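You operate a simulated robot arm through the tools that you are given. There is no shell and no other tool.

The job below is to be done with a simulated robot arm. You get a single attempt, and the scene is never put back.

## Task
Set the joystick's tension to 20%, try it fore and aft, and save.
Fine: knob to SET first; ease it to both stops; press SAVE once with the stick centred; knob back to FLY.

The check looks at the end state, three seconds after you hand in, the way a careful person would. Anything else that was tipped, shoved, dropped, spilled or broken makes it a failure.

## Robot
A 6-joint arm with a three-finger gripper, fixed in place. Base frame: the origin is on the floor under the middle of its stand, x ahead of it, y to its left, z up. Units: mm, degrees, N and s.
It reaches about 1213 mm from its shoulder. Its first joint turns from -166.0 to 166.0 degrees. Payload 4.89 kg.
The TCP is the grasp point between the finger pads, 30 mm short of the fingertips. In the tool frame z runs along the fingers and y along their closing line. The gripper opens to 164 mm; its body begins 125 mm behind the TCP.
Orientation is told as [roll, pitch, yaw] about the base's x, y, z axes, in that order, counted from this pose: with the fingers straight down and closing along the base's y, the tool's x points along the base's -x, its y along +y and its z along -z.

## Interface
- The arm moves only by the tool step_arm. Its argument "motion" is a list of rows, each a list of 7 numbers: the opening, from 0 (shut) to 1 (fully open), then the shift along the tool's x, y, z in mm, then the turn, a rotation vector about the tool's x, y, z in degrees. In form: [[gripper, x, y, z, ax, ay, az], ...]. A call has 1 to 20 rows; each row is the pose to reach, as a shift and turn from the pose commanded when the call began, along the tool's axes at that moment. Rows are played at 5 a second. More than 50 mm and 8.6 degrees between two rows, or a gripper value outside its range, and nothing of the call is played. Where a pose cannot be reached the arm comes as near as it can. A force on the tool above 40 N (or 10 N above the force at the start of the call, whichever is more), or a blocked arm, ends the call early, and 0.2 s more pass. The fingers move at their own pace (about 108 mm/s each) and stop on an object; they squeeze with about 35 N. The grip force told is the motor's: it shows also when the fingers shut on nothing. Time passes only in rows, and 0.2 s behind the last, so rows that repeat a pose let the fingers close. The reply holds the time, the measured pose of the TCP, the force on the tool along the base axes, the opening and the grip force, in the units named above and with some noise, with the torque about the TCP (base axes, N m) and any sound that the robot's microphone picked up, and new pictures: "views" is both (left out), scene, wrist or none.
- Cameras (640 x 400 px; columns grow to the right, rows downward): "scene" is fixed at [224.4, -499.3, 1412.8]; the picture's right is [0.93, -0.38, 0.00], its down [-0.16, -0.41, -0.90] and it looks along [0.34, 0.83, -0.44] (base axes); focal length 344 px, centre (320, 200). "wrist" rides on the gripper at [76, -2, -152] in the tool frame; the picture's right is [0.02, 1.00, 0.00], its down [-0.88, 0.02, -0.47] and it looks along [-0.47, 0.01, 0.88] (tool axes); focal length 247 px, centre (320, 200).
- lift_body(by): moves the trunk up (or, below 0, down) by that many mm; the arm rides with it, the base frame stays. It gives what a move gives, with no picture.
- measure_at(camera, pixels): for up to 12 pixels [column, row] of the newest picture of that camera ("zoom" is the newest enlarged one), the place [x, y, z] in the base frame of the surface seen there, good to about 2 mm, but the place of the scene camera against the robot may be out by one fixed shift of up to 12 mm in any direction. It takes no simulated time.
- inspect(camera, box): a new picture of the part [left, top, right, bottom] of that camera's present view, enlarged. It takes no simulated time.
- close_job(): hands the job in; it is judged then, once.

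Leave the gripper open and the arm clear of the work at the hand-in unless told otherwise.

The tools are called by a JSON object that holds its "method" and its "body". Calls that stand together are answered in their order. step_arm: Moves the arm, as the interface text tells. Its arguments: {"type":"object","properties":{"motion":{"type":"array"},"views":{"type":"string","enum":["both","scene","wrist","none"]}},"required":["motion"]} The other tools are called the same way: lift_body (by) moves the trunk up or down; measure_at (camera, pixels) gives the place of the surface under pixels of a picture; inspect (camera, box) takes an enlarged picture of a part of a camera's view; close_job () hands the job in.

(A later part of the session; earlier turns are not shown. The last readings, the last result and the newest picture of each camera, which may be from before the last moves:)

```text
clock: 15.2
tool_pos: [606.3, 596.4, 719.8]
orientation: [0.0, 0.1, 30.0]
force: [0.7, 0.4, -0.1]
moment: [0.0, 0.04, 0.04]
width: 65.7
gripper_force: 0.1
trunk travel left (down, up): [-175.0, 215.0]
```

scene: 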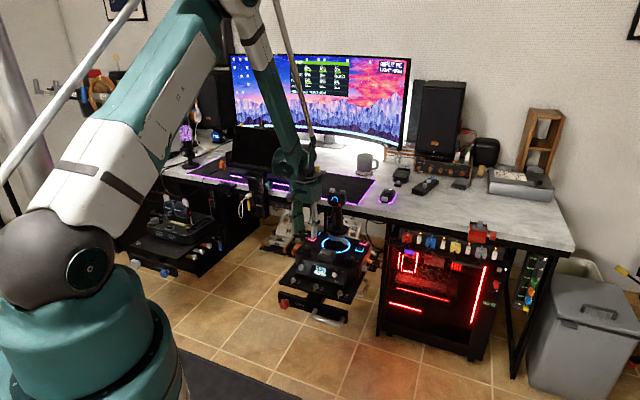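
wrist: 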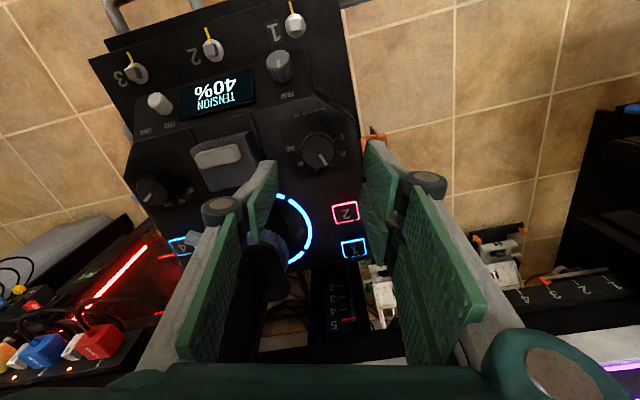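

The display still reads 40%. I'll zoom in on the tension knob to check centring and the surroundings of the fingertips.

{"method": "inspect", "body": {"camera": "wrist", "box": [260, 110, 380, 190]}}

{"method": "measure_at", "body": {"camera": "wrist", "pixels": [[320, 150], [318, 153], [375, 140], [372, 137], [385, 165], [345, 212], [355, 248], [368, 145], [276, 170], [262, 240], [283, 225]]}}

{"method": "inspect", "body": {"camera": "wrist", "box": [340, 110, 500, 320]}}

```text
5.00 times, centred on (320, 150) of wrist
```

zoom: 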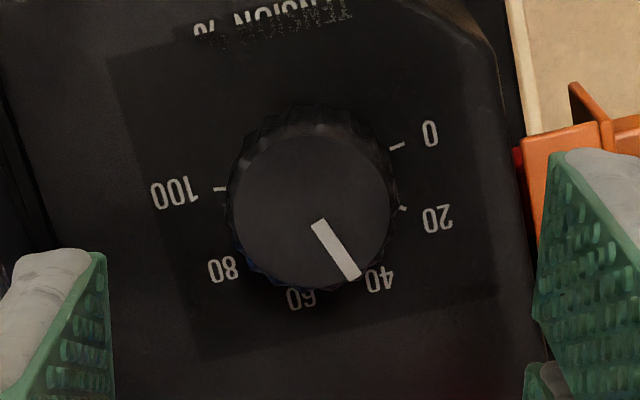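

```text
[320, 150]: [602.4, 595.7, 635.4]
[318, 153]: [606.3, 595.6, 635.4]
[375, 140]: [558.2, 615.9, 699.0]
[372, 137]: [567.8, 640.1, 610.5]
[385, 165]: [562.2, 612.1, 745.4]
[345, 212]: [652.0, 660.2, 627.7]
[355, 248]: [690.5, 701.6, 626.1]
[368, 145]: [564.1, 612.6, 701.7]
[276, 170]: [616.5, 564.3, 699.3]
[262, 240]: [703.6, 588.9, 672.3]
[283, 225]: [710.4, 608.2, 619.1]
```

```text
1.90 times, centred on (420, 215) of wrist
```

zoom: 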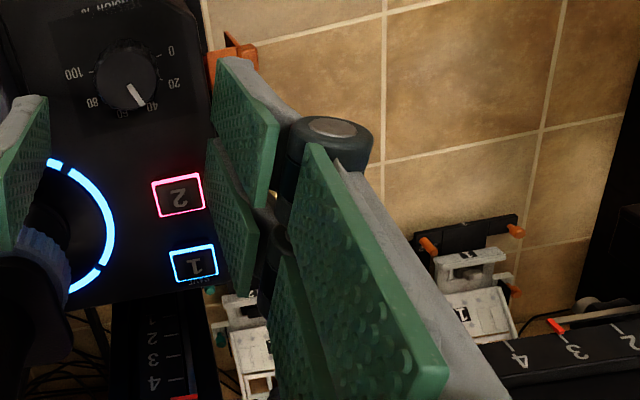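

The knob centre is at ≈(605.4,595.8). The orange part's top is at z≈611, below where the tips will be. I'll lower to TCP z≈648.

{"method": "step_arm", "body": {"motion": [[0.4, 0.5, -0.4, 14, 0, 0, 0], [0.4, 1, -0.8, 28, 0, 0, 0], [0.4, 1, -0.8, 42, 0, 0, 0], [0.4, 1, -0.8, 54, 0, 0, 0], [0.4, 1, -0.8, 64, 0, 0, 0], [0.4, 1, -0.8, 71.5, 0, 0, 0]], "views": "wrist"}}

```text
clock: 16.6
tool_pos: [605.7, 596.2, 648.5]
orientation: [0.0, 0.0, 30.0]
force: [0.4, -0.6, -1.0]
moment: [0.0, 0.0, 0.03]
width: 65.8
gripper_force: 0.1
trunk travel left (down, up): [-175.0, 215.0]
```

wrist: 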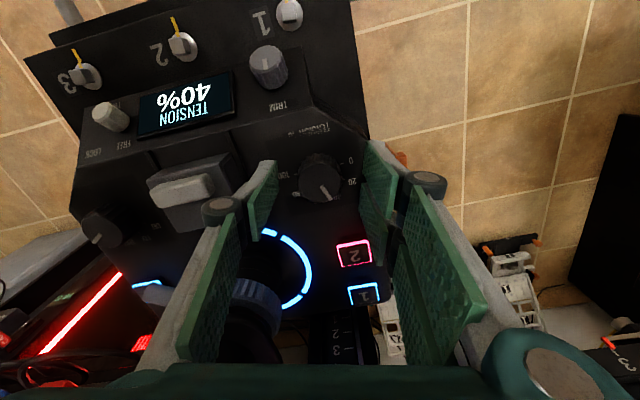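

The knob is between the pads (px ≈321,178) and nothing is touching. I'll close on it.

{"method": "step_arm", "body": {"motion": [[0.3, 0, 0, 0, 0, 0, 0], [0.22, 0, 0, 0, 0, 0, 0], [0.15, 0, 0, 0, 0, 0, 0], [0.1, 0, 0, 0, 0, 0, 0], [0.1, 0, 0, 0, 0, 0, 0]], "views": "wrist"}}

```text
clock: 17.8
tool_pos: [605.1, 594.2, 649.0]
orientation: [0.0, -0.1, 29.9]
force: [3.8, -9.7, -3.6]
moment: [-0.26, -0.16, 0.03]
width: 32.6
gripper_force: 45.1
trunk travel left (down, up): [-175.0, 215.0]
```

wrist: 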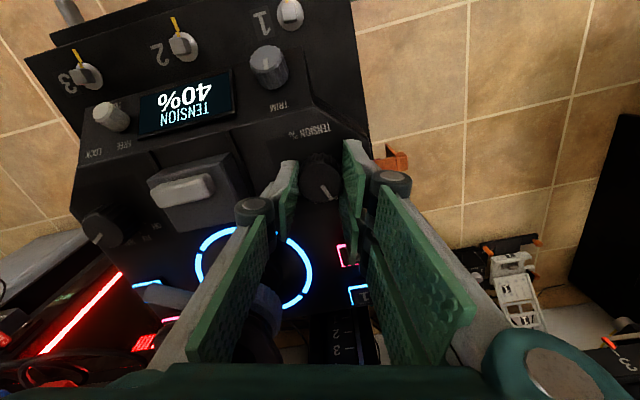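

The grip is good, but the knob sits about 1.5 mm toward tool −y, giving 10 N sideways. I'll relieve that and turn counter-clockwise in small steps toward 20%, stopping short to read the display.

{"method": "step_arm", "body": {"motion": [[0.1, 0, -0.8, 0, 0, 0, 0], [0.1, 0, -1.5, 0, 0, 0, 0], [0.1, 0, -1.5, 0, 0, 0, -4], [0.1, 0, -1.5, 0, 0, 0, -8], [0.1, 0, -1.5, 0, 0, 0, -12], [0.1, 0, -1.5, 0, 0, 0, -16], [0.1, 0, -1.5, 0, 0, 0, -20], [0.1, 0, -1.5, 0, 0, 0, -24], [0.1, 0, -1.5, 0, 0, 0, -28], [0.1, 0, -1.5, 0, 0, 0, -32], [0.1, 0, -1.5, 0, 0, 0, -32]], "views": "wrist"}}

```text
clock: 20.3
tool_pos: [604.8, 593.6, 648.3]
orientation: [0.1, 0.0, 62.2]
force: [-5.9, 4.7, -4.4]
moment: [0.16, 0.15, -0.01]
width: 32.6
gripper_force: 45.0
trunk travel left (down, up): [-175.0, 215.0]
stopped in row 11: the force on the tool passed its limit at 40 N (the readings are from after the stop); the commanded pose is now the measured one
```

wrist: 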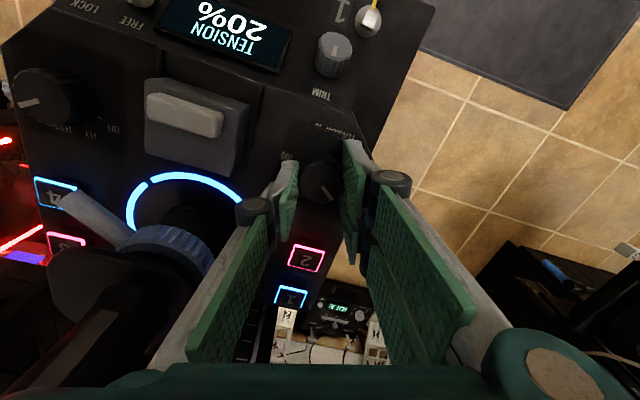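

The display reads "TENSION 20%", and a force spike (likely a detent snapping) ended the call. I'll zoom in on the display and the knob.

{"method": "inspect", "body": {"camera": "wrist", "box": [150, 0, 310, 100]}}

{"method": "inspect", "body": {"camera": "wrist", "box": [270, 120, 370, 220]}}

```text
4.00 times, centred on (230, 50) of wrist
```

zoom: 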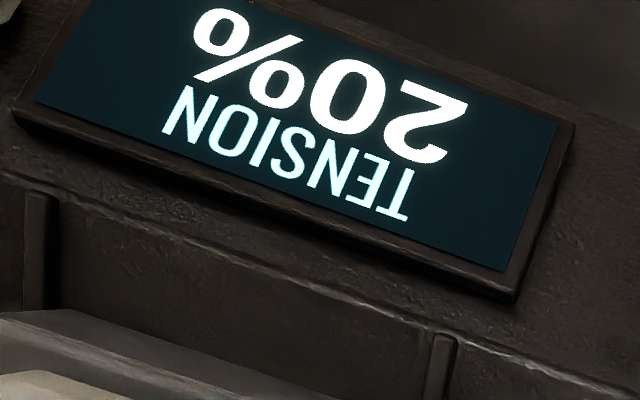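

```text
4.00 times, centred on (320, 170) of wrist
```

zoom: 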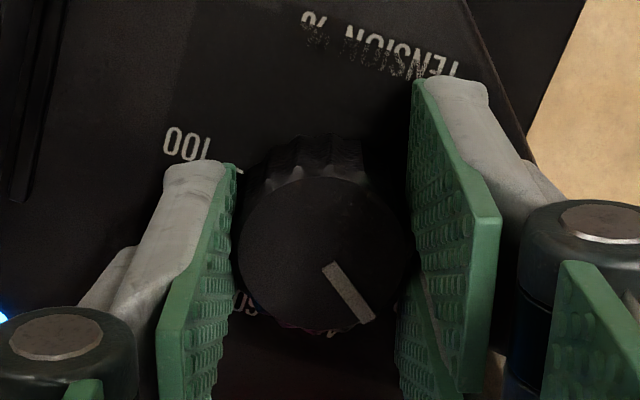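

The display says 20%, but the pointer is at about 140° where the 20 mark is at 150°. I'll turn the remaining 8° gently so the knob sits squarely on 20.

{"method": "step_arm", "body": {"motion": [[0.1, 0, 0.3, 0, 0, 0, -2], [0.1, 0, 0.3, 0, 0, 0, -4], [0.1, 0, 0.3, 0, 0, 0, -6], [0.1, 0, 0.3, 0, 0, 0, -8], [0.1, 0, 0.3, 0, 0, 0, -8]], "views": "wrist"}}

```text
clock: 21.5
tool_pos: [604.6, 594.5, 648.2]
orientation: [0.0, 0.1, 70.2]
force: [0.6, 18.5, 3.4]
moment: [0.61, -0.03, 0.01]
width: 32.2
gripper_force: 44.9
trunk travel left (down, up): [-175.0, 215.0]
```

wrist: 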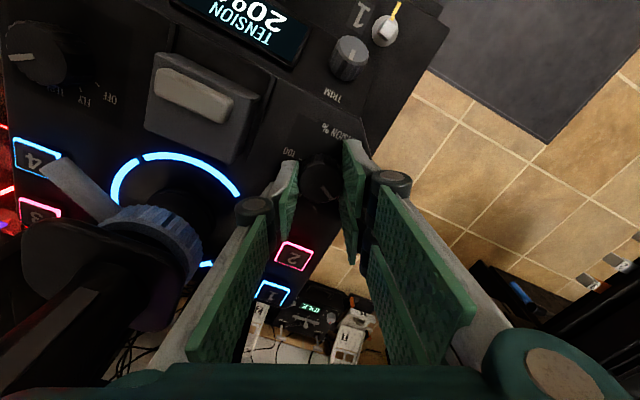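

It still shows 20%. There is an 18 N sideways load from a small misalignment. I'll check the pointer, then release.

{"method": "inspect", "body": {"camera": "wrist", "box": [270, 120, 370, 220]}}

{"method": "step_arm", "body": {"motion": [[0.2, 0, 0, 0, 0, 0, 0], [0.3, 0, 0, 0, 0, 0, 0], [0.4, 0, 0, 0, 0, 0, 0], [0.4, 0, 0, 0, 0, 0, 0]], "views": "wrist"}}

```text
4.00 times, centred on (320, 170) of wrist
```

zoom: 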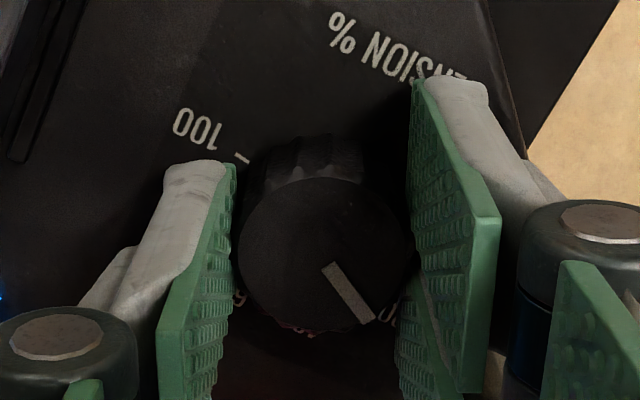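

```text
clock: 22.5
tool_pos: [606.7, 592.6, 650.3]
orientation: [0.0, 0.0, 70.1]
force: [0.0, -0.8, -0.4]
moment: [0.0, 0.0, 0.02]
width: 65.6
gripper_force: 0.1
trunk travel left (down, up): [-175.0, 215.0]
```

wrist: 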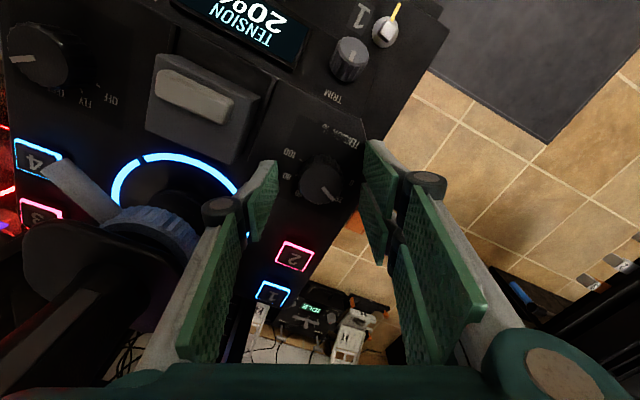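

The display shows 20% after release. I'll lift straight up and check the pointer.

{"method": "step_arm", "body": {"motion": [[0.4, 0, 0, -15, 0, 0, 0], [0.4, 0, 0, -35, 0, 0, 0], [0.4, 0, 0, -55, 0, 0, 0], [0.4, 0, 0, -75, 0, 0, 0], [0.4, 0, 0, -75, 0, 0, 0]], "views": "wrist"}}

{"method": "inspect", "body": {"camera": "wrist", "box": [270, 110, 380, 190]}}

{"method": "inspect", "body": {"camera": "scene", "box": [280, 180, 380, 290]}}

{"method": "inspect", "body": {"camera": "scene", "box": [280, 55, 360, 105]}}

```text
clock: 23.7
tool_pos: [605.2, 592.6, 723.3]
orientation: [0.0, 0.0, 70.0]
force: [0.4, 0.4, 0.7]
moment: [0.01, -0.06, 0.03]
width: 65.8
gripper_force: 0.0
trunk travel left (down, up): [-175.0, 215.0]
```

wrist: 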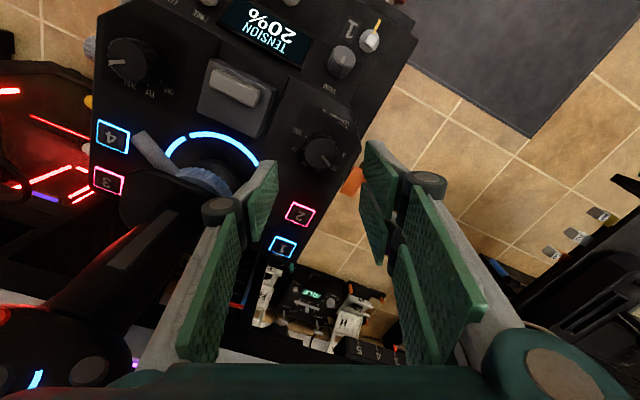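

```text
5.00 times, centred on (325, 150) of wrist
```

zoom: 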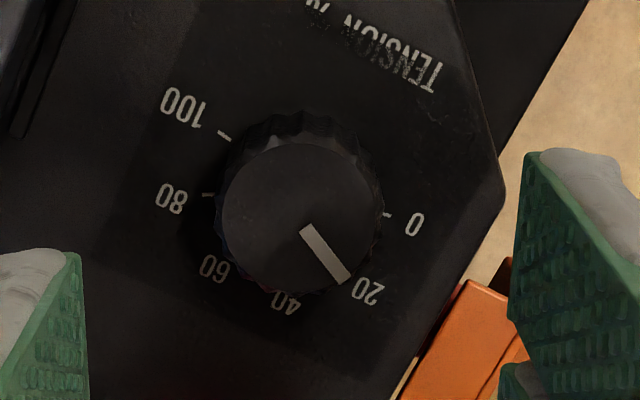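

```text
3.64 times, centred on (330, 235) of scene
```

zoom: 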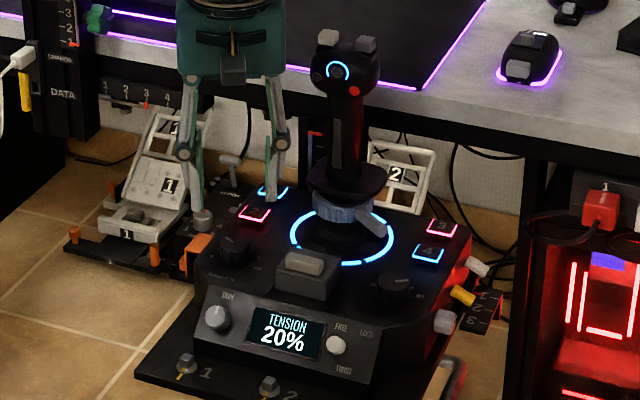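

```text
8.00 times, centred on (320, 80) of scene
```

zoom: 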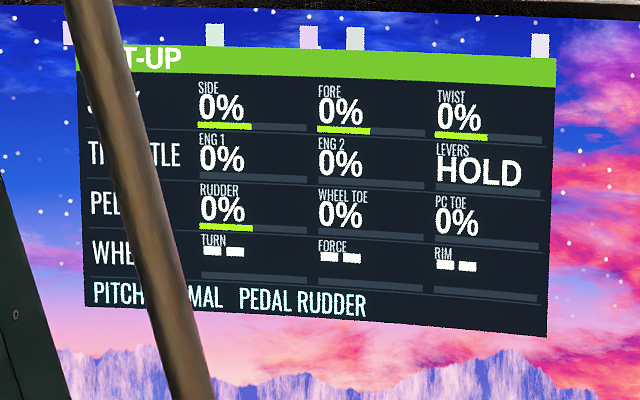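

The pointer stands on 20 and the display agrees. Now for the stick: I'll measure the desk edge and stick head. Wrist pixels come first since they are truer, with scene pixels to help.

{"method": "measure_at", "body": {"camera": "wrist", "pixels": [[20, 305], [40, 312], [225, 354], [245, 358], [150, 170], [150, 230], [90, 300], [60, 345], [90, 370], [120, 320], [165, 210]]}}

{"method": "measure_at", "body": {"camera": "scene", "pixels": [[362, 206], [366, 209], [372, 211], [345, 203], [352, 205], [318, 198], [312, 197], [333, 187], [341, 190], [331, 196], [340, 205], [356, 205]]}}

{"method": "inspect", "body": {"camera": "wrist", "box": [0, 160, 240, 390]}}

{"method": "inspect", "body": {"camera": "scene", "box": [300, 180, 380, 230]}}

```text
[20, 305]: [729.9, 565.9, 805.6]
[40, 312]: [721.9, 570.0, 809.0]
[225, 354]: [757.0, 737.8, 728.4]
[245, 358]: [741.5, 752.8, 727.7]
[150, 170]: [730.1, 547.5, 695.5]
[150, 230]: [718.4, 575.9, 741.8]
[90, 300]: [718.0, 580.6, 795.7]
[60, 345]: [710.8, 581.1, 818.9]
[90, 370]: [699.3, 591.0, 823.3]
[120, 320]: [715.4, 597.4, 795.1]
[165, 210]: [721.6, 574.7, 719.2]
```

```text
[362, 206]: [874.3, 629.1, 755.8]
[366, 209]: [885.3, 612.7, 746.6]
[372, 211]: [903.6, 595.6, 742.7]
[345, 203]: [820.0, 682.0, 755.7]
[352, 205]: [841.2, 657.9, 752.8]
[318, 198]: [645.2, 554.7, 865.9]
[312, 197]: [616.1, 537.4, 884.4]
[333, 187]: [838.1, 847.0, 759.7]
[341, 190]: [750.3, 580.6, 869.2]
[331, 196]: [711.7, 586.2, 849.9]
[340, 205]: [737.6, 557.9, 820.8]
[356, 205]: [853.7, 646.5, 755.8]
```

```text
1.74 times, centred on (120, 275) of wrist
```

zoom: 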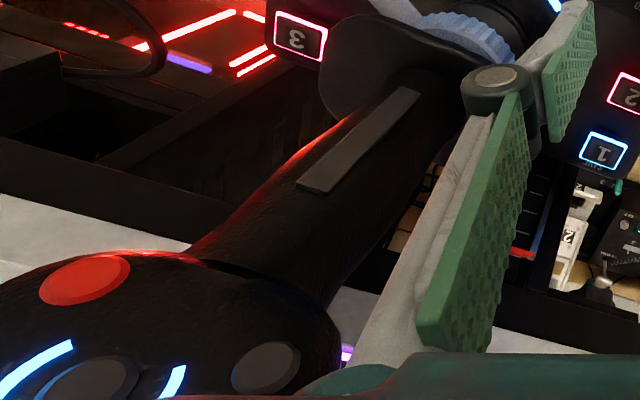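

```text
8.00 times, centred on (340, 205) of scene
```

zoom: 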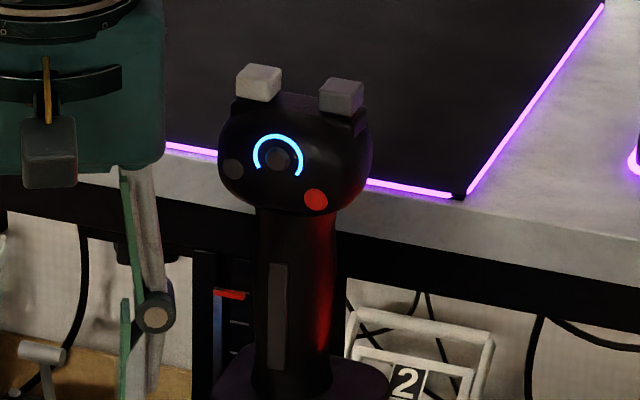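

The desk's front edge lies at f≈1058 with its top at z≈756, and the stick's grip front is at f≈915. I'll measure the head's top features from the enlarged scene view.

{"method": "measure_at", "body": {"camera": "zoom", "pixels": [[258, 70], [262, 90], [340, 83], [340, 103], [300, 100], [225, 130], [368, 150], [290, 205], [278, 160], [315, 198], [262, 240], [330, 240]]}}

```text
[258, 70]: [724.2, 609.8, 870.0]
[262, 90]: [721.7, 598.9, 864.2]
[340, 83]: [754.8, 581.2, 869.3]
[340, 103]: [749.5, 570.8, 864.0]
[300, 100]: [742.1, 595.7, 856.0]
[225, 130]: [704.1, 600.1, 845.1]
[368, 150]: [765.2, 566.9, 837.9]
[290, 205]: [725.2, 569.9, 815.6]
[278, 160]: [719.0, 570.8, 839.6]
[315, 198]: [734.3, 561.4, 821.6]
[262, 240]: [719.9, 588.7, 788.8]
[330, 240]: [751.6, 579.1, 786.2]
```

The hats on the stick's head reach z≈870. I'll rise straight up, open the gripper, and come to a place in front of and above the stick to study its head from above.

{"method": "step_arm", "body": {"motion": [[0.4, 0, 0, -45, 0, 0, 0], [0.4, 0, 0, -90, 0, 0, 0], [0.4, 0, 0, -135, 0, 0, 0], [0.4, 0, 0, -180, 0, 0, 0], [0.5, 0, 0, -225, 0, 0, 5], [0.6, 7, -22, -237, 0, 0, 10], [0.7, 14, -44, -237, 0, 0, 15], [0.8, 20, -66, -237, 0, 0, 20], [1, 26.3, -87.1, -237, 0, 0, 25], [1, 26.3, -87.1, -237, 0, 0, 25]]}}

```text
clock: 25.9
tool_pos: [679.2, 539.5, 962.0]
orientation: [0.1, 0.0, 45.2]
force: [-0.2, -0.3, 0.1]
moment: [0.02, 0.01, 0.02]
width: 163.8
gripper_force: 0.1
trunk travel left (down, up): [-175.0, 215.0]
```

scene: 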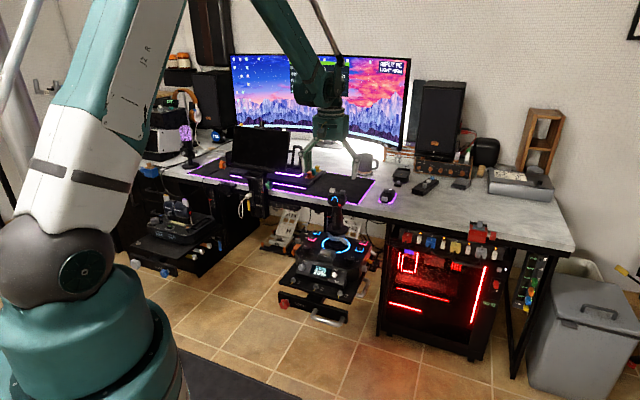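
wrist: 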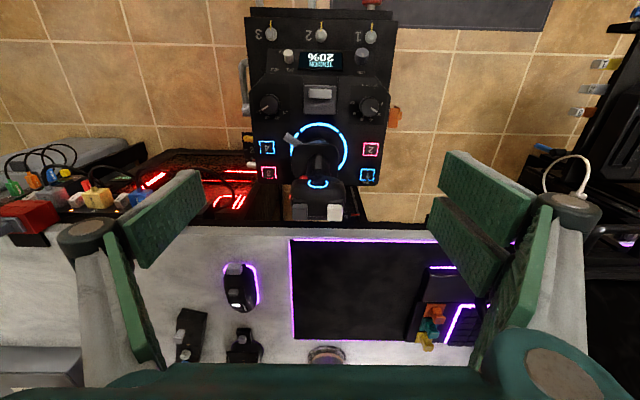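

I can see the stick from above (px ≈318,180). I'll zoom in on it and measure the head outline.

{"method": "inspect", "body": {"camera": "wrist", "box": [270, 120, 370, 235]}}

{"method": "measure_at", "body": {"camera": "wrist", "pixels": [[296, 190], [340, 190], [301, 211], [334, 211], [318, 184], [303, 180], [293, 200], [343, 200], [318, 200], [318, 215], [330, 183], [318, 160]]}}

```text
3.48 times, centred on (320, 178) of wrist
```

zoom: 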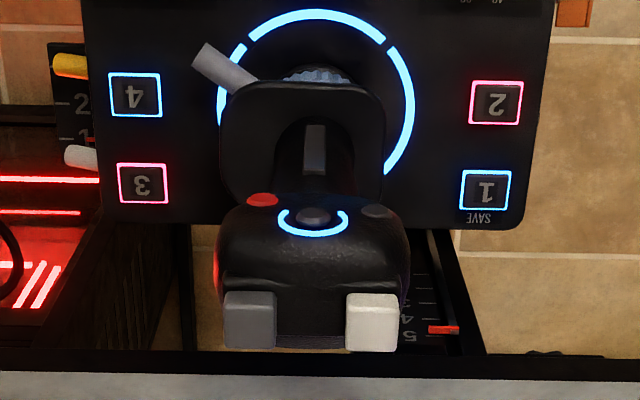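

```text
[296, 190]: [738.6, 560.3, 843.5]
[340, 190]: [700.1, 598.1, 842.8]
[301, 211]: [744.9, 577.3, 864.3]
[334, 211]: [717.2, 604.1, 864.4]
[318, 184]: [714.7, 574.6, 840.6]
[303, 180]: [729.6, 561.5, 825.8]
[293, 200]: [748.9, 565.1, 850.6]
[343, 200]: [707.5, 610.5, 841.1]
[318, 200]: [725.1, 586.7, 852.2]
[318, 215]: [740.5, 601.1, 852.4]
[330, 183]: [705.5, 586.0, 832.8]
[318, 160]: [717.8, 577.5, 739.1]
```

"SAVE" is clearly printed by button 1. The head spans r≈68–131, is widest near f≈932 and z≈838, and has no side buttons. I'll move above the head with the gripper open and lower to z≈838, so I can hold it lightly by its left and right sides.

{"method": "step_arm", "body": {"motion": [[1, -24, -0.3, 0, 0, 0, 0], [1, -48, -0.6, 0, 0, 0, 0], [1, -71.5, -0.8, 0, 0, 0, 0], [0.9, -71.5, -0.8, 30, 0, 0, 0], [0.8, -71.5, -0.8, 60, 0, 0, 0], [0.8, -71.5, -0.8, 85, 0, 0, 0], [0.8, -71.5, -0.8, 105, 0, 0, 0], [0.8, -71.5, -0.8, 122, 0, 0, 0]]}}

```text
clock: 27.7
tool_pos: [729.5, 588.5, 839.3]
orientation: [0.0, 0.0, 45.1]
force: [0.2, -0.5, 0.0]
moment: [0.04, -0.02, 0.01]
width: 131.3
gripper_force: 0.0
trunk travel left (down, up): [-175.0, 215.0]
```

scene: 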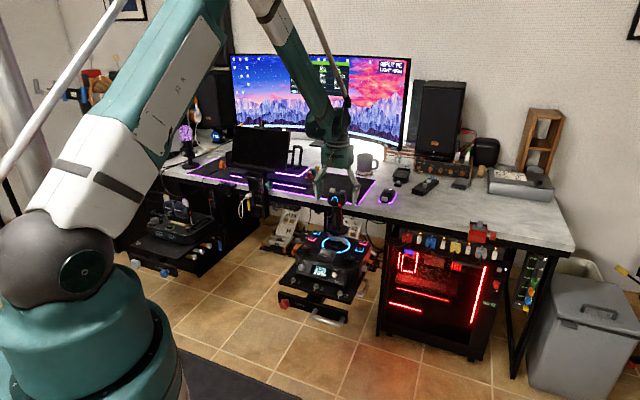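
wrist: 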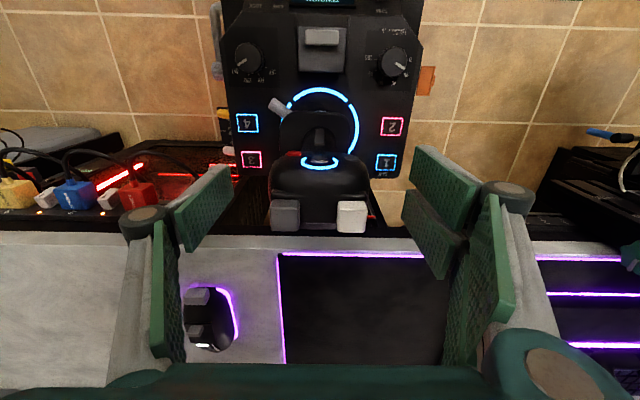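

The head sits centred between the fingers (px 270–370). I'll check which readouts stay visible from the scene camera.

{"method": "inspect", "body": {"camera": "scene", "box": [280, 50, 360, 110]}}

{"method": "inspect", "body": {"camera": "scene", "box": [290, 180, 380, 290]}}

{"method": "inspect", "body": {"camera": "wrist", "box": [160, 120, 480, 320]}}

```text
6.67 times, centred on (320, 80) of scene
```

zoom: 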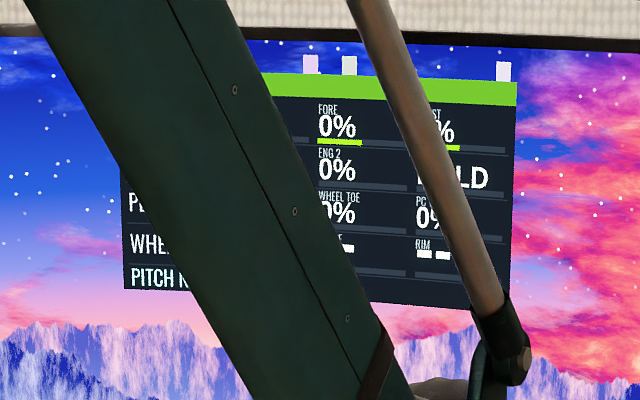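

```text
3.64 times, centred on (335, 235) of scene
```

zoom: 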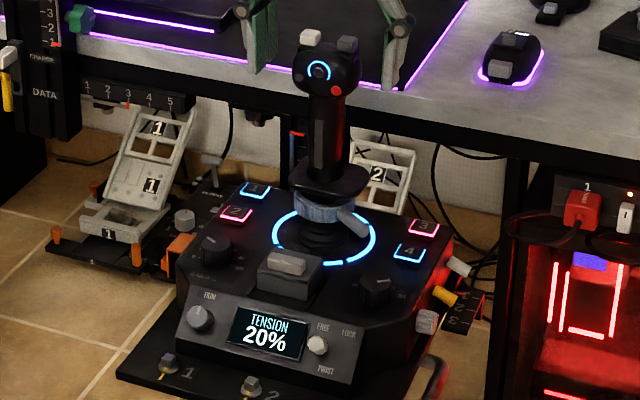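

```text
2.00 times, centred on (320, 220) of wrist
```

zoom: 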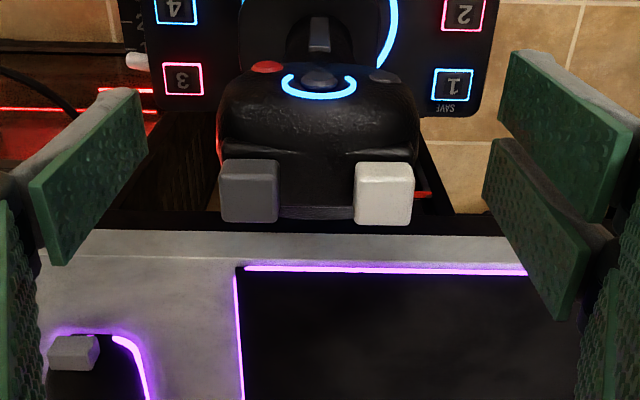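

FORE reads 0% on the monitor and stays visible. Now I'll close the fingers slowly on the sides of the head.

{"method": "step_arm", "body": {"motion": [[0.7, 0, 0, 0, 0, 0, 0], [0.6, 0, 0, 0, 0, 0, 0], [0.52, 0, 0, 0, 0, 0, 0], [0.46, 0, 0, 0, 0, 0, 0], [0.42, 0, 0, 0, 0, 0, 0], [0.38, 0, 0, 0, 0, 0, 0], [0.38, 0, 0, 0, 0, 0, 0]]}}

{"method": "inspect", "body": {"camera": "scene", "box": [280, 50, 360, 110]}}

{"method": "inspect", "body": {"camera": "wrist", "box": [160, 120, 480, 320]}}

```text
clock: 29.3
tool_pos: [728.9, 589.6, 839.4]
orientation: [0.1, 0.0, 45.1]
force: [0.0, 0.2, 1.1]
moment: [0.08, 0.06, -0.03]
width: 71.7
gripper_force: 35.1
trunk travel left (down, up): [-175.0, 215.0]
```

scene: 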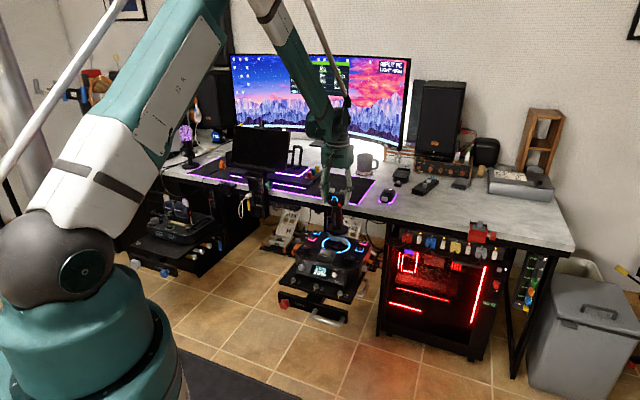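
wrist: 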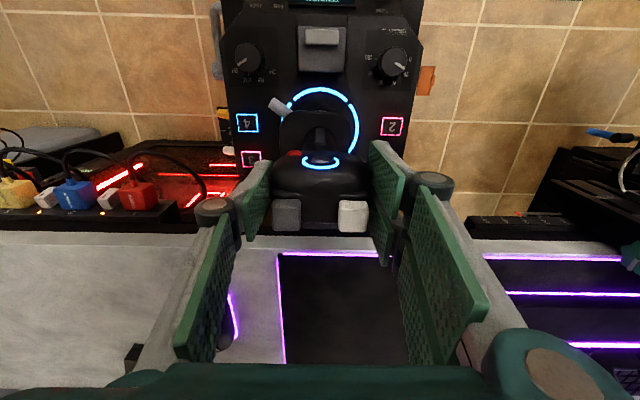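

```text
6.67 times, centred on (320, 80) of scene
```

zoom: 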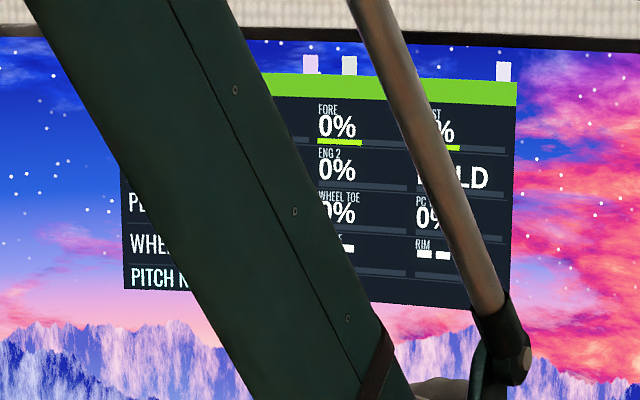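

```text
2.00 times, centred on (320, 220) of wrist
```

zoom: 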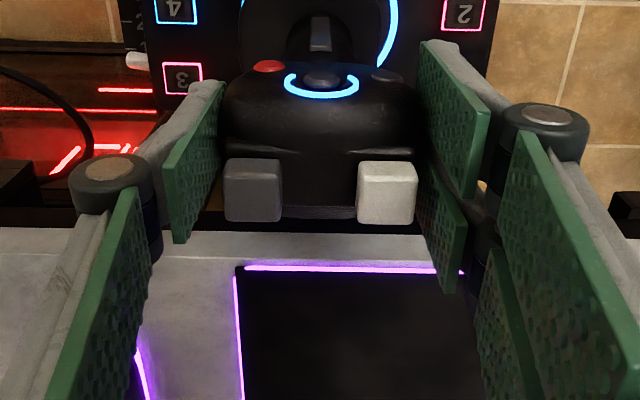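

I have it held gently: width 71.7 mm, 35 N, and almost no side force. I'll ease it forward along an arc about its pivot, first 5°, and read FORE.

{"method": "step_arm", "body": {"motion": [[0.38, -3.5, 0, 0, 0, 1, 0], [0.38, -6.9, 0, 0.1, 0, 2, 0], [0.38, -10.4, 0, 0.3, 0, 3, 0], [0.38, -13.8, 0, 0.5, 0, 4, 0], [0.38, -17.3, 0, 0.8, 0, 5, 0]], "views": "scene"}}

{"method": "inspect", "body": {"camera": "scene", "box": [280, 50, 360, 110]}}

```text
clock: 30.5
tool_pos: [742.4, 601.2, 838.3]
orientation: [0.1, 5.0, 45.1]
force: [2.1, 2.4, 17.3]
moment: [0.47, -0.52, -0.01]
width: 71.9
gripper_force: 34.7
trunk travel left (down, up): [-175.0, 215.0]
```

scene: 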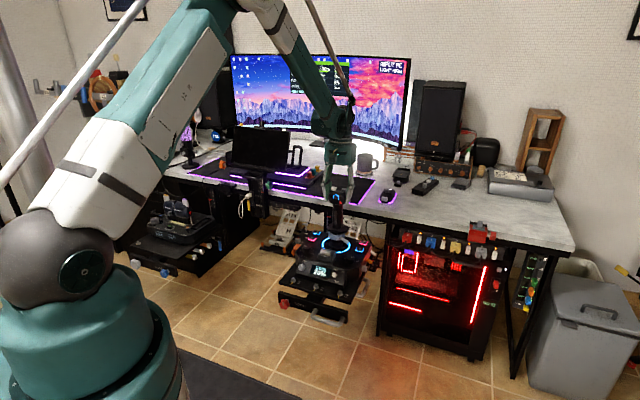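

```text
6.67 times, centred on (320, 80) of scene
```

zoom: 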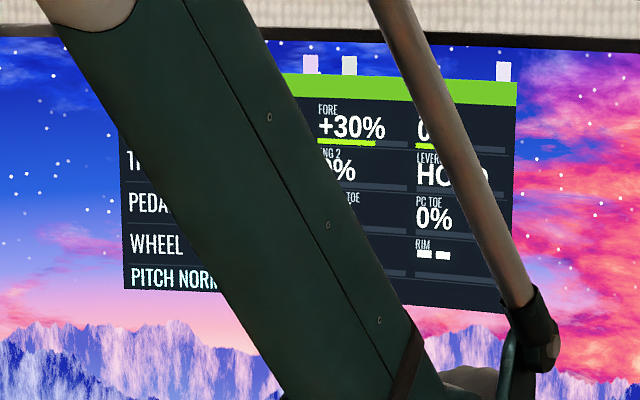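

FORE reads +30% at 5°, so the stop should come near 16–17°. There's 17 N of downward pressing because my arc sinks slightly too much, so I'll correct that and ease on to 10°.

{"method": "step_arm", "body": {"motion": [[0.38, -3.4, 0, -0.6, 0, 1, 0], [0.38, -6.8, 0, -0.7, 0, 2, 0], [0.38, -10.2, 0, -0.6, 0, 3, 0], [0.38, -13.7, 0, -0.5, 0, 4, 0], [0.38, -17.1, 0, -0.3, 0, 5, 0]], "views": "scene"}}

{"method": "inspect", "body": {"camera": "scene", "box": [280, 50, 360, 110]}}

```text
clock: 31.7
tool_pos: [754.8, 613.8, 836.8]
orientation: [0.1, 10.0, 45.3]
force: [2.8, 2.6, 12.2]
moment: [0.53, -0.57, 0.0]
width: 71.8
gripper_force: 34.9
trunk travel left (down, up): [-175.0, 215.0]
```

scene: 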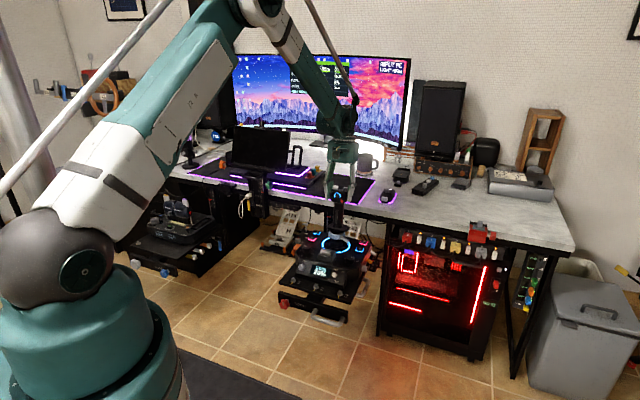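

```text
6.67 times, centred on (320, 80) of scene
```

zoom: 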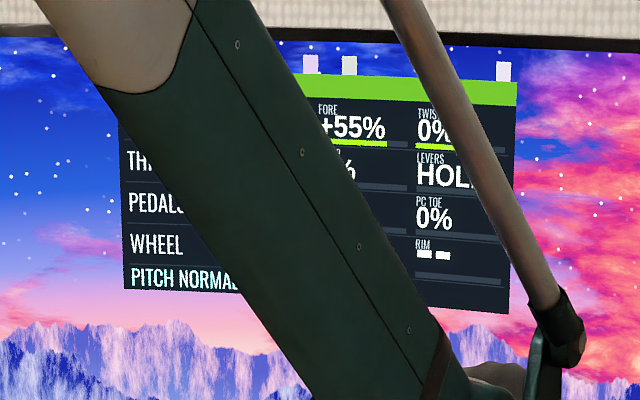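

FORE is +55% at 10°, twist stays 0%, and forces are low. I'll ease on to 15°.

{"method": "step_arm", "body": {"motion": [[0.38, -3.4, 0, -0.4, 0, 1, 0], [0.38, -6.8, 0, -0.4, 0, 2, 0], [0.38, -10.3, 0, -0.3, 0, 3, 0], [0.38, -13.7, 0, -0.2, 0, 4, 0], [0.38, -17.1, 0, 0, 0, 5, 0]], "views": "scene"}}

{"method": "inspect", "body": {"camera": "scene", "box": [280, 50, 360, 110]}}

```text
clock: 32.9
tool_pos: [765.3, 624.8, 835.8]
orientation: [-0.1, 15.0, 45.1]
force: [4.5, 3.8, 14.1]
moment: [0.5, -0.73, 0.02]
width: 71.7
gripper_force: 34.7
trunk travel left (down, up): [-175.0, 215.0]
```

scene: 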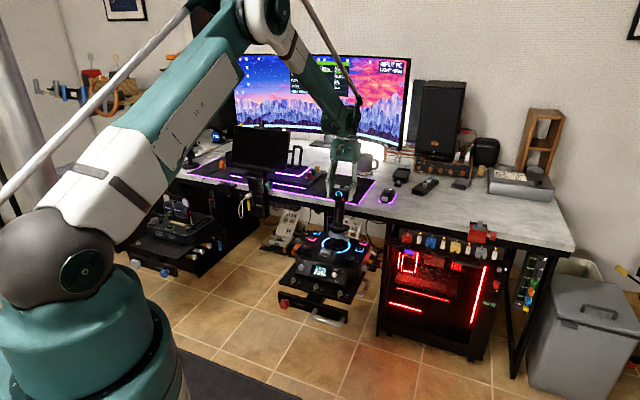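

```text
6.67 times, centred on (320, 80) of scene
```

zoom: 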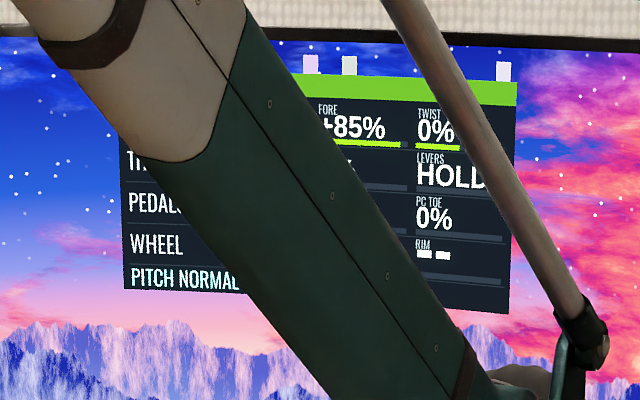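

FORE is +85%. I'll ease the last 3° toward the forward stop in half-degree rows.

{"method": "step_arm", "body": {"motion": [[0.38, -1.7, 0, -0.2, 0, 0.5, 0], [0.38, -3.4, 0, -0.3, 0, 1, 0], [0.38, -5.1, 0, -0.3, 0, 1.5, 0], [0.38, -6.8, 0, -0.3, 0, 2, 0], [0.38, -8.6, 0, -0.3, 0, 2.5, 0], [0.38, -10.3, 0, -0.3, 0, 3, 0], [0.38, -10.3, 0, -0.3, 0, 3, 0]], "views": "scene"}}

{"method": "inspect", "body": {"camera": "scene", "box": [280, 50, 360, 110]}}

{"method": "inspect", "body": {"camera": "scene", "box": [290, 180, 380, 290]}}

```text
clock: 34.5
tool_pos: [773.0, 632.6, 832.8]
orientation: [0.0, 17.9, 45.2]
force: [-0.1, 0.4, 12.0]
moment: [0.55, -0.11, -0.05]
width: 71.8
gripper_force: 35.3
trunk travel left (down, up): [-175.0, 215.0]
```

scene: 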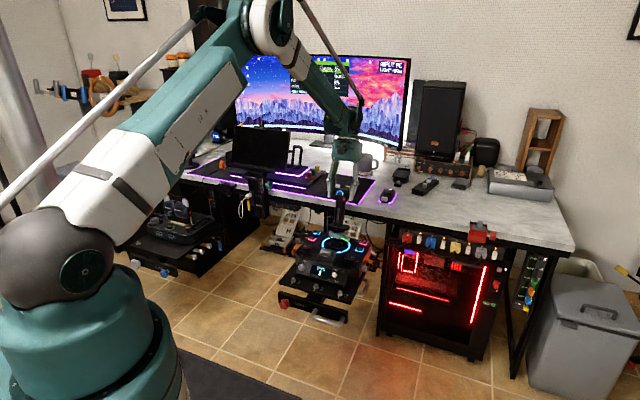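

```text
6.67 times, centred on (320, 80) of scene
```

zoom: 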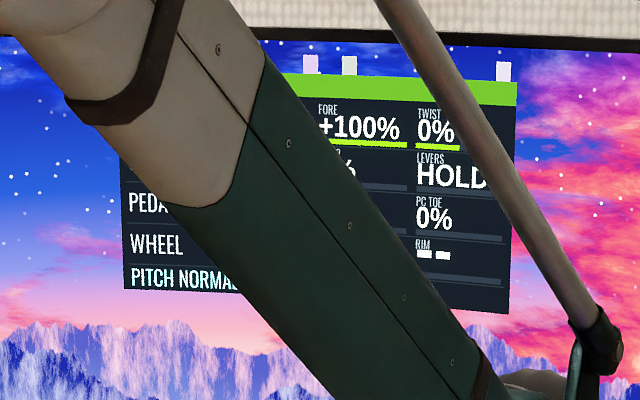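

```text
3.64 times, centred on (335, 235) of scene
```

zoom: 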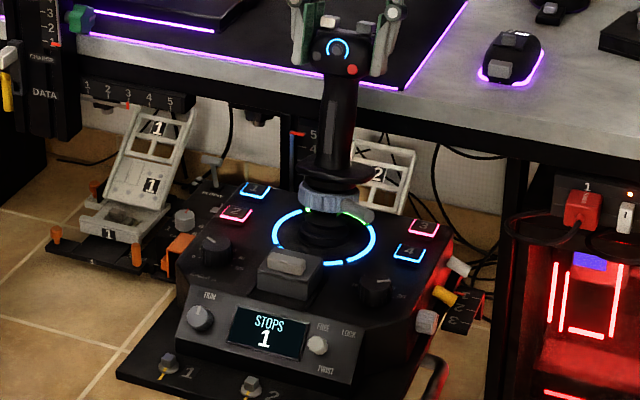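

FORE is +100% and the unit shows "STOPS 1". The forward stop is done. I'll ease back along the same arc to centre.

{"method": "step_arm", "body": {"motion": [[0.38, 5.0, 0, 0.7, 0, -1.5, 0], [0.38, 10.1, 0, 1.1, 0, -3, 0], [0.38, 15.2, 0, 1.6, 0, -4.5, 0], [0.38, 20.3, 0, 2.3, 0, -6, 0], [0.38, 25.4, 0, 3.1, 0, -7.5, 0], [0.38, 30.5, 0, 4.0, 0, -9, 0], [0.38, 35.5, 0, 5.1, 0, -10.5, 0], [0.38, 40.5, 0, 6.3, 0, -12, 0], [0.38, 45.5, 0, 7.6, 0, -13.5, 0], [0.38, 50.5, 0, 9.1, 0, -15, 0], [0.38, 55.4, 0, 10.7, 0, -16.5, 0], [0.38, 60.3, 0, 12.4, 0, -18, 0]], "views": "scene"}}

{"method": "inspect", "body": {"camera": "scene", "box": [280, 50, 360, 110]}}

```text
clock: 37.1
tool_pos: [729.8, 589.5, 837.9]
orientation: [0.1, 0.0, 45.2]
force: [-4.2, -3.0, -2.5]
moment: [-0.58, 0.94, 0.04]
width: 71.7
gripper_force: 35.2
trunk travel left (down, up): [-175.0, 215.0]
```

scene: 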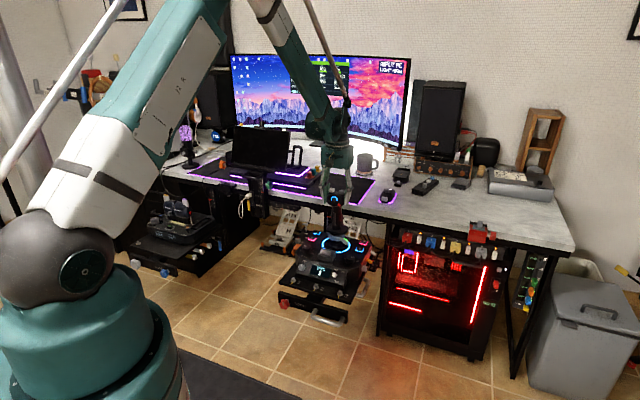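

```text
6.67 times, centred on (320, 80) of scene
```

zoom: 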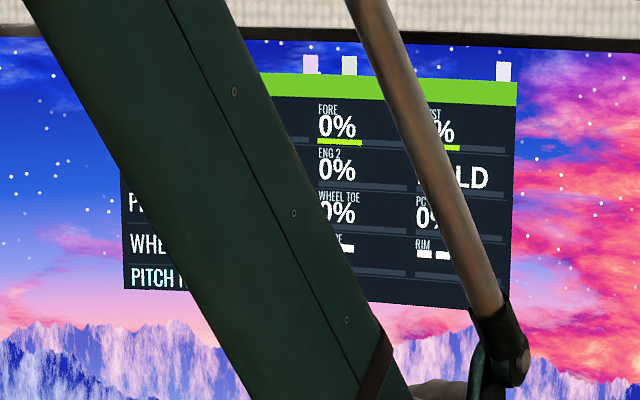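

FORE is back to 0%. Now aft: I'll ease to 9° first and check readings and forces.

{"method": "step_arm", "body": {"motion": [[0.38, 5.2, 0, 0.3, 0, -1.5, 0], [0.38, 10.4, 0, 0.7, 0, -3, 0], [0.38, 15.5, 0, 1.2, 0, -4.5, 0], [0.38, 20.7, 0, 1.9, 0, -6, 0], [0.38, 25.8, 0, 2.7, 0, -7.5, 0], [0.38, 31, 0, 3.7, 0, -9, 0]], "views": "scene"}}

{"method": "inspect", "body": {"camera": "scene", "box": [280, 50, 360, 110]}}

```text
clock: 38.5
tool_pos: [709.0, 566.5, 836.3]
orientation: [0.2, -9.1, 45.2]
force: [-4.1, -4.8, 15.3]
moment: [-0.69, 0.63, 0.01]
width: 72.0
gripper_force: 35.3
trunk travel left (down, up): [-175.0, 215.0]
```

scene: 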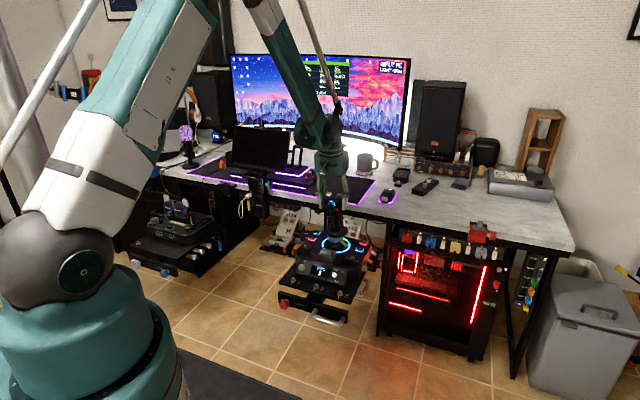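

```text
6.67 times, centred on (320, 80) of scene
```

zoom: 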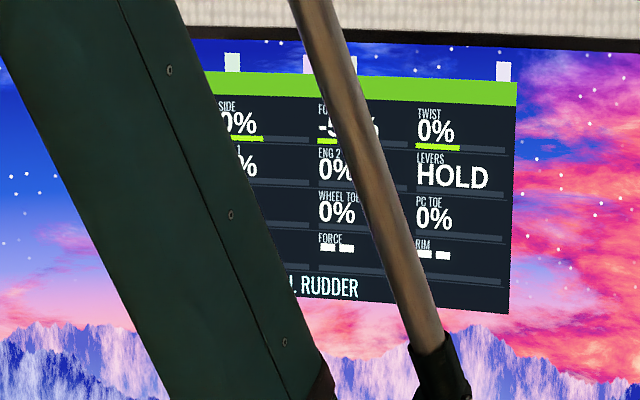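

FORE is about −50-something (partly hidden by the rod), twist 0%. The 15 N upward push is harmless, but I'll sink a bit less as I ease on to 15°.

{"method": "step_arm", "body": {"motion": [[0.38, 2.5, 0, -0.4, 0, -0.75, 0], [0.38, 5.0, 0, -0.6, 0, -1.5, 0], [0.38, 10.2, 0, -0.4, 0, -3, 0], [0.38, 15.4, 0, 0, 0, -4.5, 0], [0.38, 20.6, 0, 0.4, 0, -6, 0]], "views": "scene"}}

{"method": "inspect", "body": {"camera": "scene", "box": [280, 50, 360, 110]}}

{"method": "inspect", "body": {"camera": "scene", "box": [290, 180, 380, 290]}}

```text
clock: 39.7
tool_pos: [693.7, 551.8, 831.4]
orientation: [0.0, -15.0, 45.1]
force: [-3.7, -1.9, 3.8]
moment: [-0.59, 0.73, 0.04]
width: 71.6
gripper_force: 35.2
trunk travel left (down, up): [-175.0, 215.0]
```

scene: 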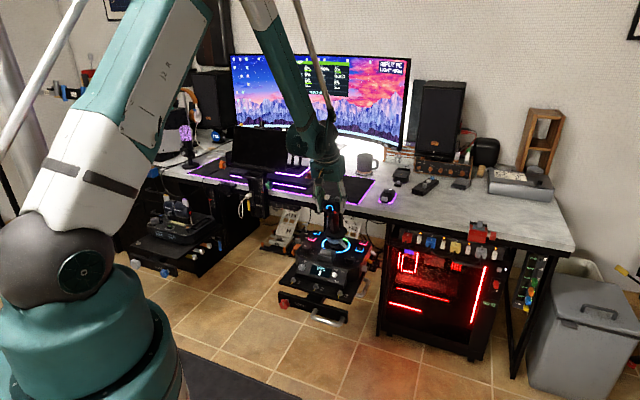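

```text
6.67 times, centred on (320, 80) of scene
```

zoom: 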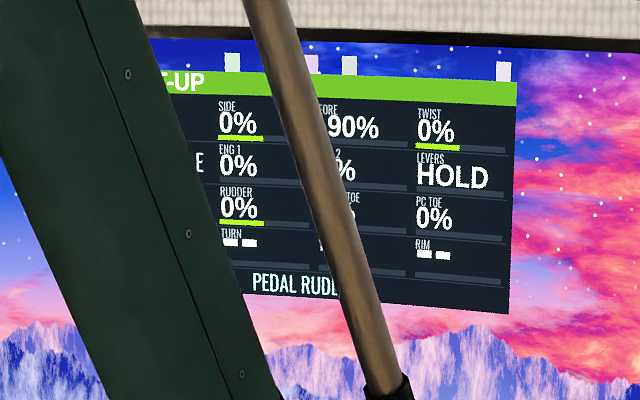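

```text
3.64 times, centred on (335, 235) of scene
```

zoom: 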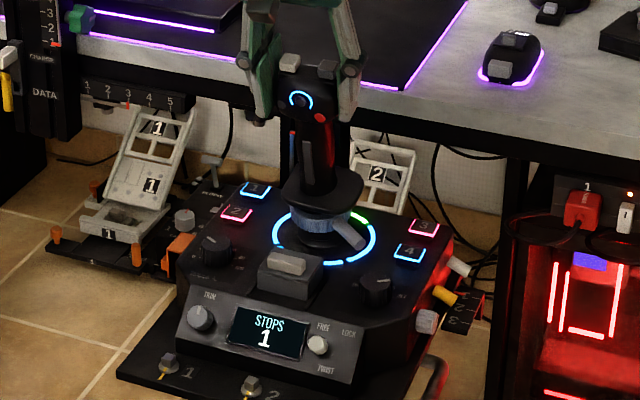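

FORE is −90% and SIDE 0%. I'll ease the last degrees in half-degree rows to the aft stop.

{"method": "step_arm", "body": {"motion": [[0.38, 1.7, 0, 0, 0, -0.5, 0], [0.38, 3.4, 0, 0, 0, -1, 0], [0.38, 5.2, 0, 0.1, 0, -1.5, 0], [0.38, 6.9, 0, 0.1, 0, -2, 0], [0.38, 8.0, 0, 0.2, 0, -2.3, 0], [0.38, 8.0, 0, 0.2, 0, -2.3, 0]], "views": "scene"}}

{"method": "inspect", "body": {"camera": "scene", "box": [280, 50, 360, 110]}}

{"method": "inspect", "body": {"camera": "scene", "box": [290, 180, 380, 290]}}

```text
clock: 41.1
tool_pos: [688.6, 547.4, 830.1]
orientation: [0.0, -17.4, 45.0]
force: [-0.1, -2.0, 0.9]
moment: [-0.67, 0.38, -0.07]
width: 72.1
gripper_force: 35.2
trunk travel left (down, up): [-175.0, 215.0]
```

scene: 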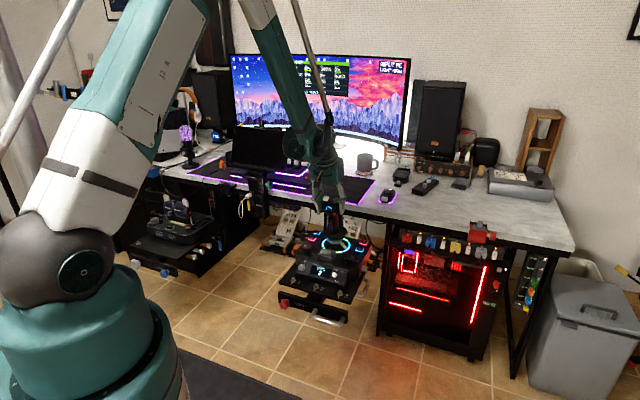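

```text
6.67 times, centred on (320, 80) of scene
```

zoom: 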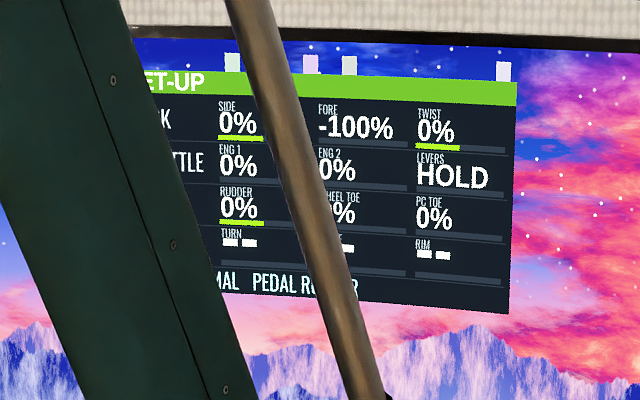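

```text
3.64 times, centred on (335, 235) of scene
```

zoom: 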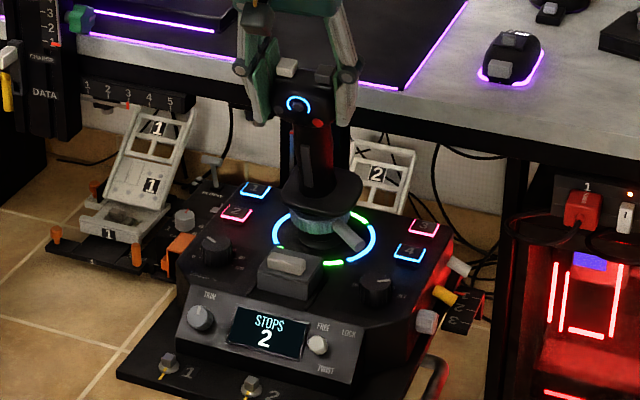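

FORE is −100% and the unit shows "STOPS 2", so both stops are reached. I'll ease the stick back to centre along the arc.

{"method": "step_arm", "body": {"motion": [[0.38, -4.5, 0, 0, 0, 1.3, 0], [0.38, -9.7, 0, 0.1, 0, 2.8, 0], [0.38, -14.9, 0, 0.5, 0, 4.3, 0], [0.38, -20.1, 0, 0.8, 0, 5.8, 0], [0.38, -25.2, 0, 1.4, 0, 7.3, 0], [0.38, -30.4, 0, 2.0, 0, 8.8, 0], [0.38, -35.5, 0, 2.9, 0, 10.3, 0], [0.38, -40.6, 0, 3.8, 0, 11.8, 0], [0.38, -45.7, 0, 4.9, 0, 13.3, 0], [0.38, -50.7, 0, 6.1, 0, 14.8, 0], [0.38, -55.8, 0, 7.4, 0, 16.3, 0], [0.38, -59.1, 0, 8.4, 0, 17.3, 0], [0.38, -59.1, 0, 8.4, 0, 17.3, 0]], "views": "both"}}

{"method": "inspect", "body": {"camera": "scene", "box": [280, 50, 360, 110]}}

```text
clock: 43.9
tool_pos: [730.5, 589.2, 837.9]
orientation: [0.0, 0.0, 45.1]
force: [1.7, 4.2, -0.3]
moment: [0.7, -0.49, 0.04]
width: 71.7
gripper_force: 34.9
trunk travel left (down, up): [-175.0, 215.0]
```

scene: 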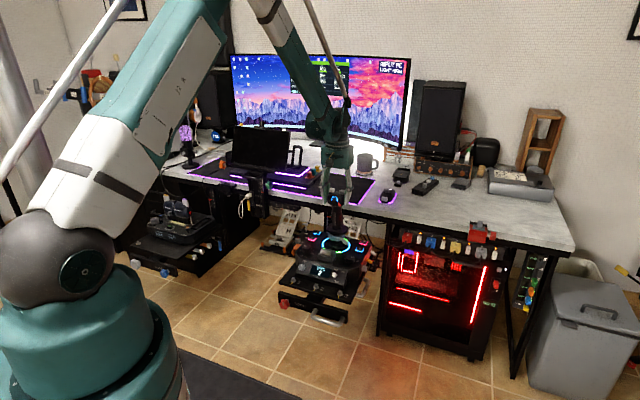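
wrist: 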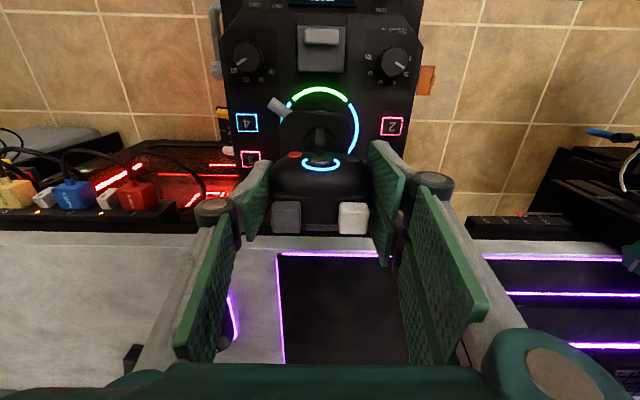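

```text
6.67 times, centred on (320, 80) of scene
```

zoom: 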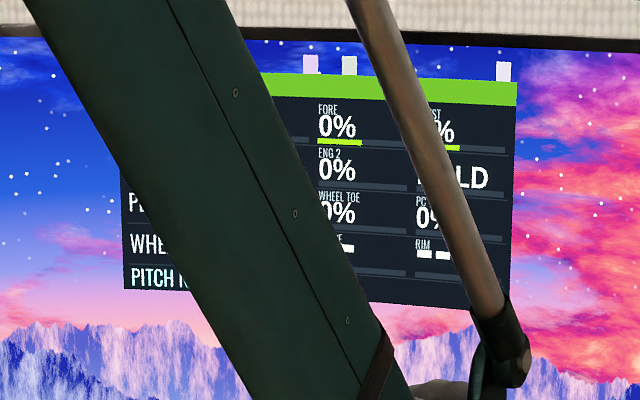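

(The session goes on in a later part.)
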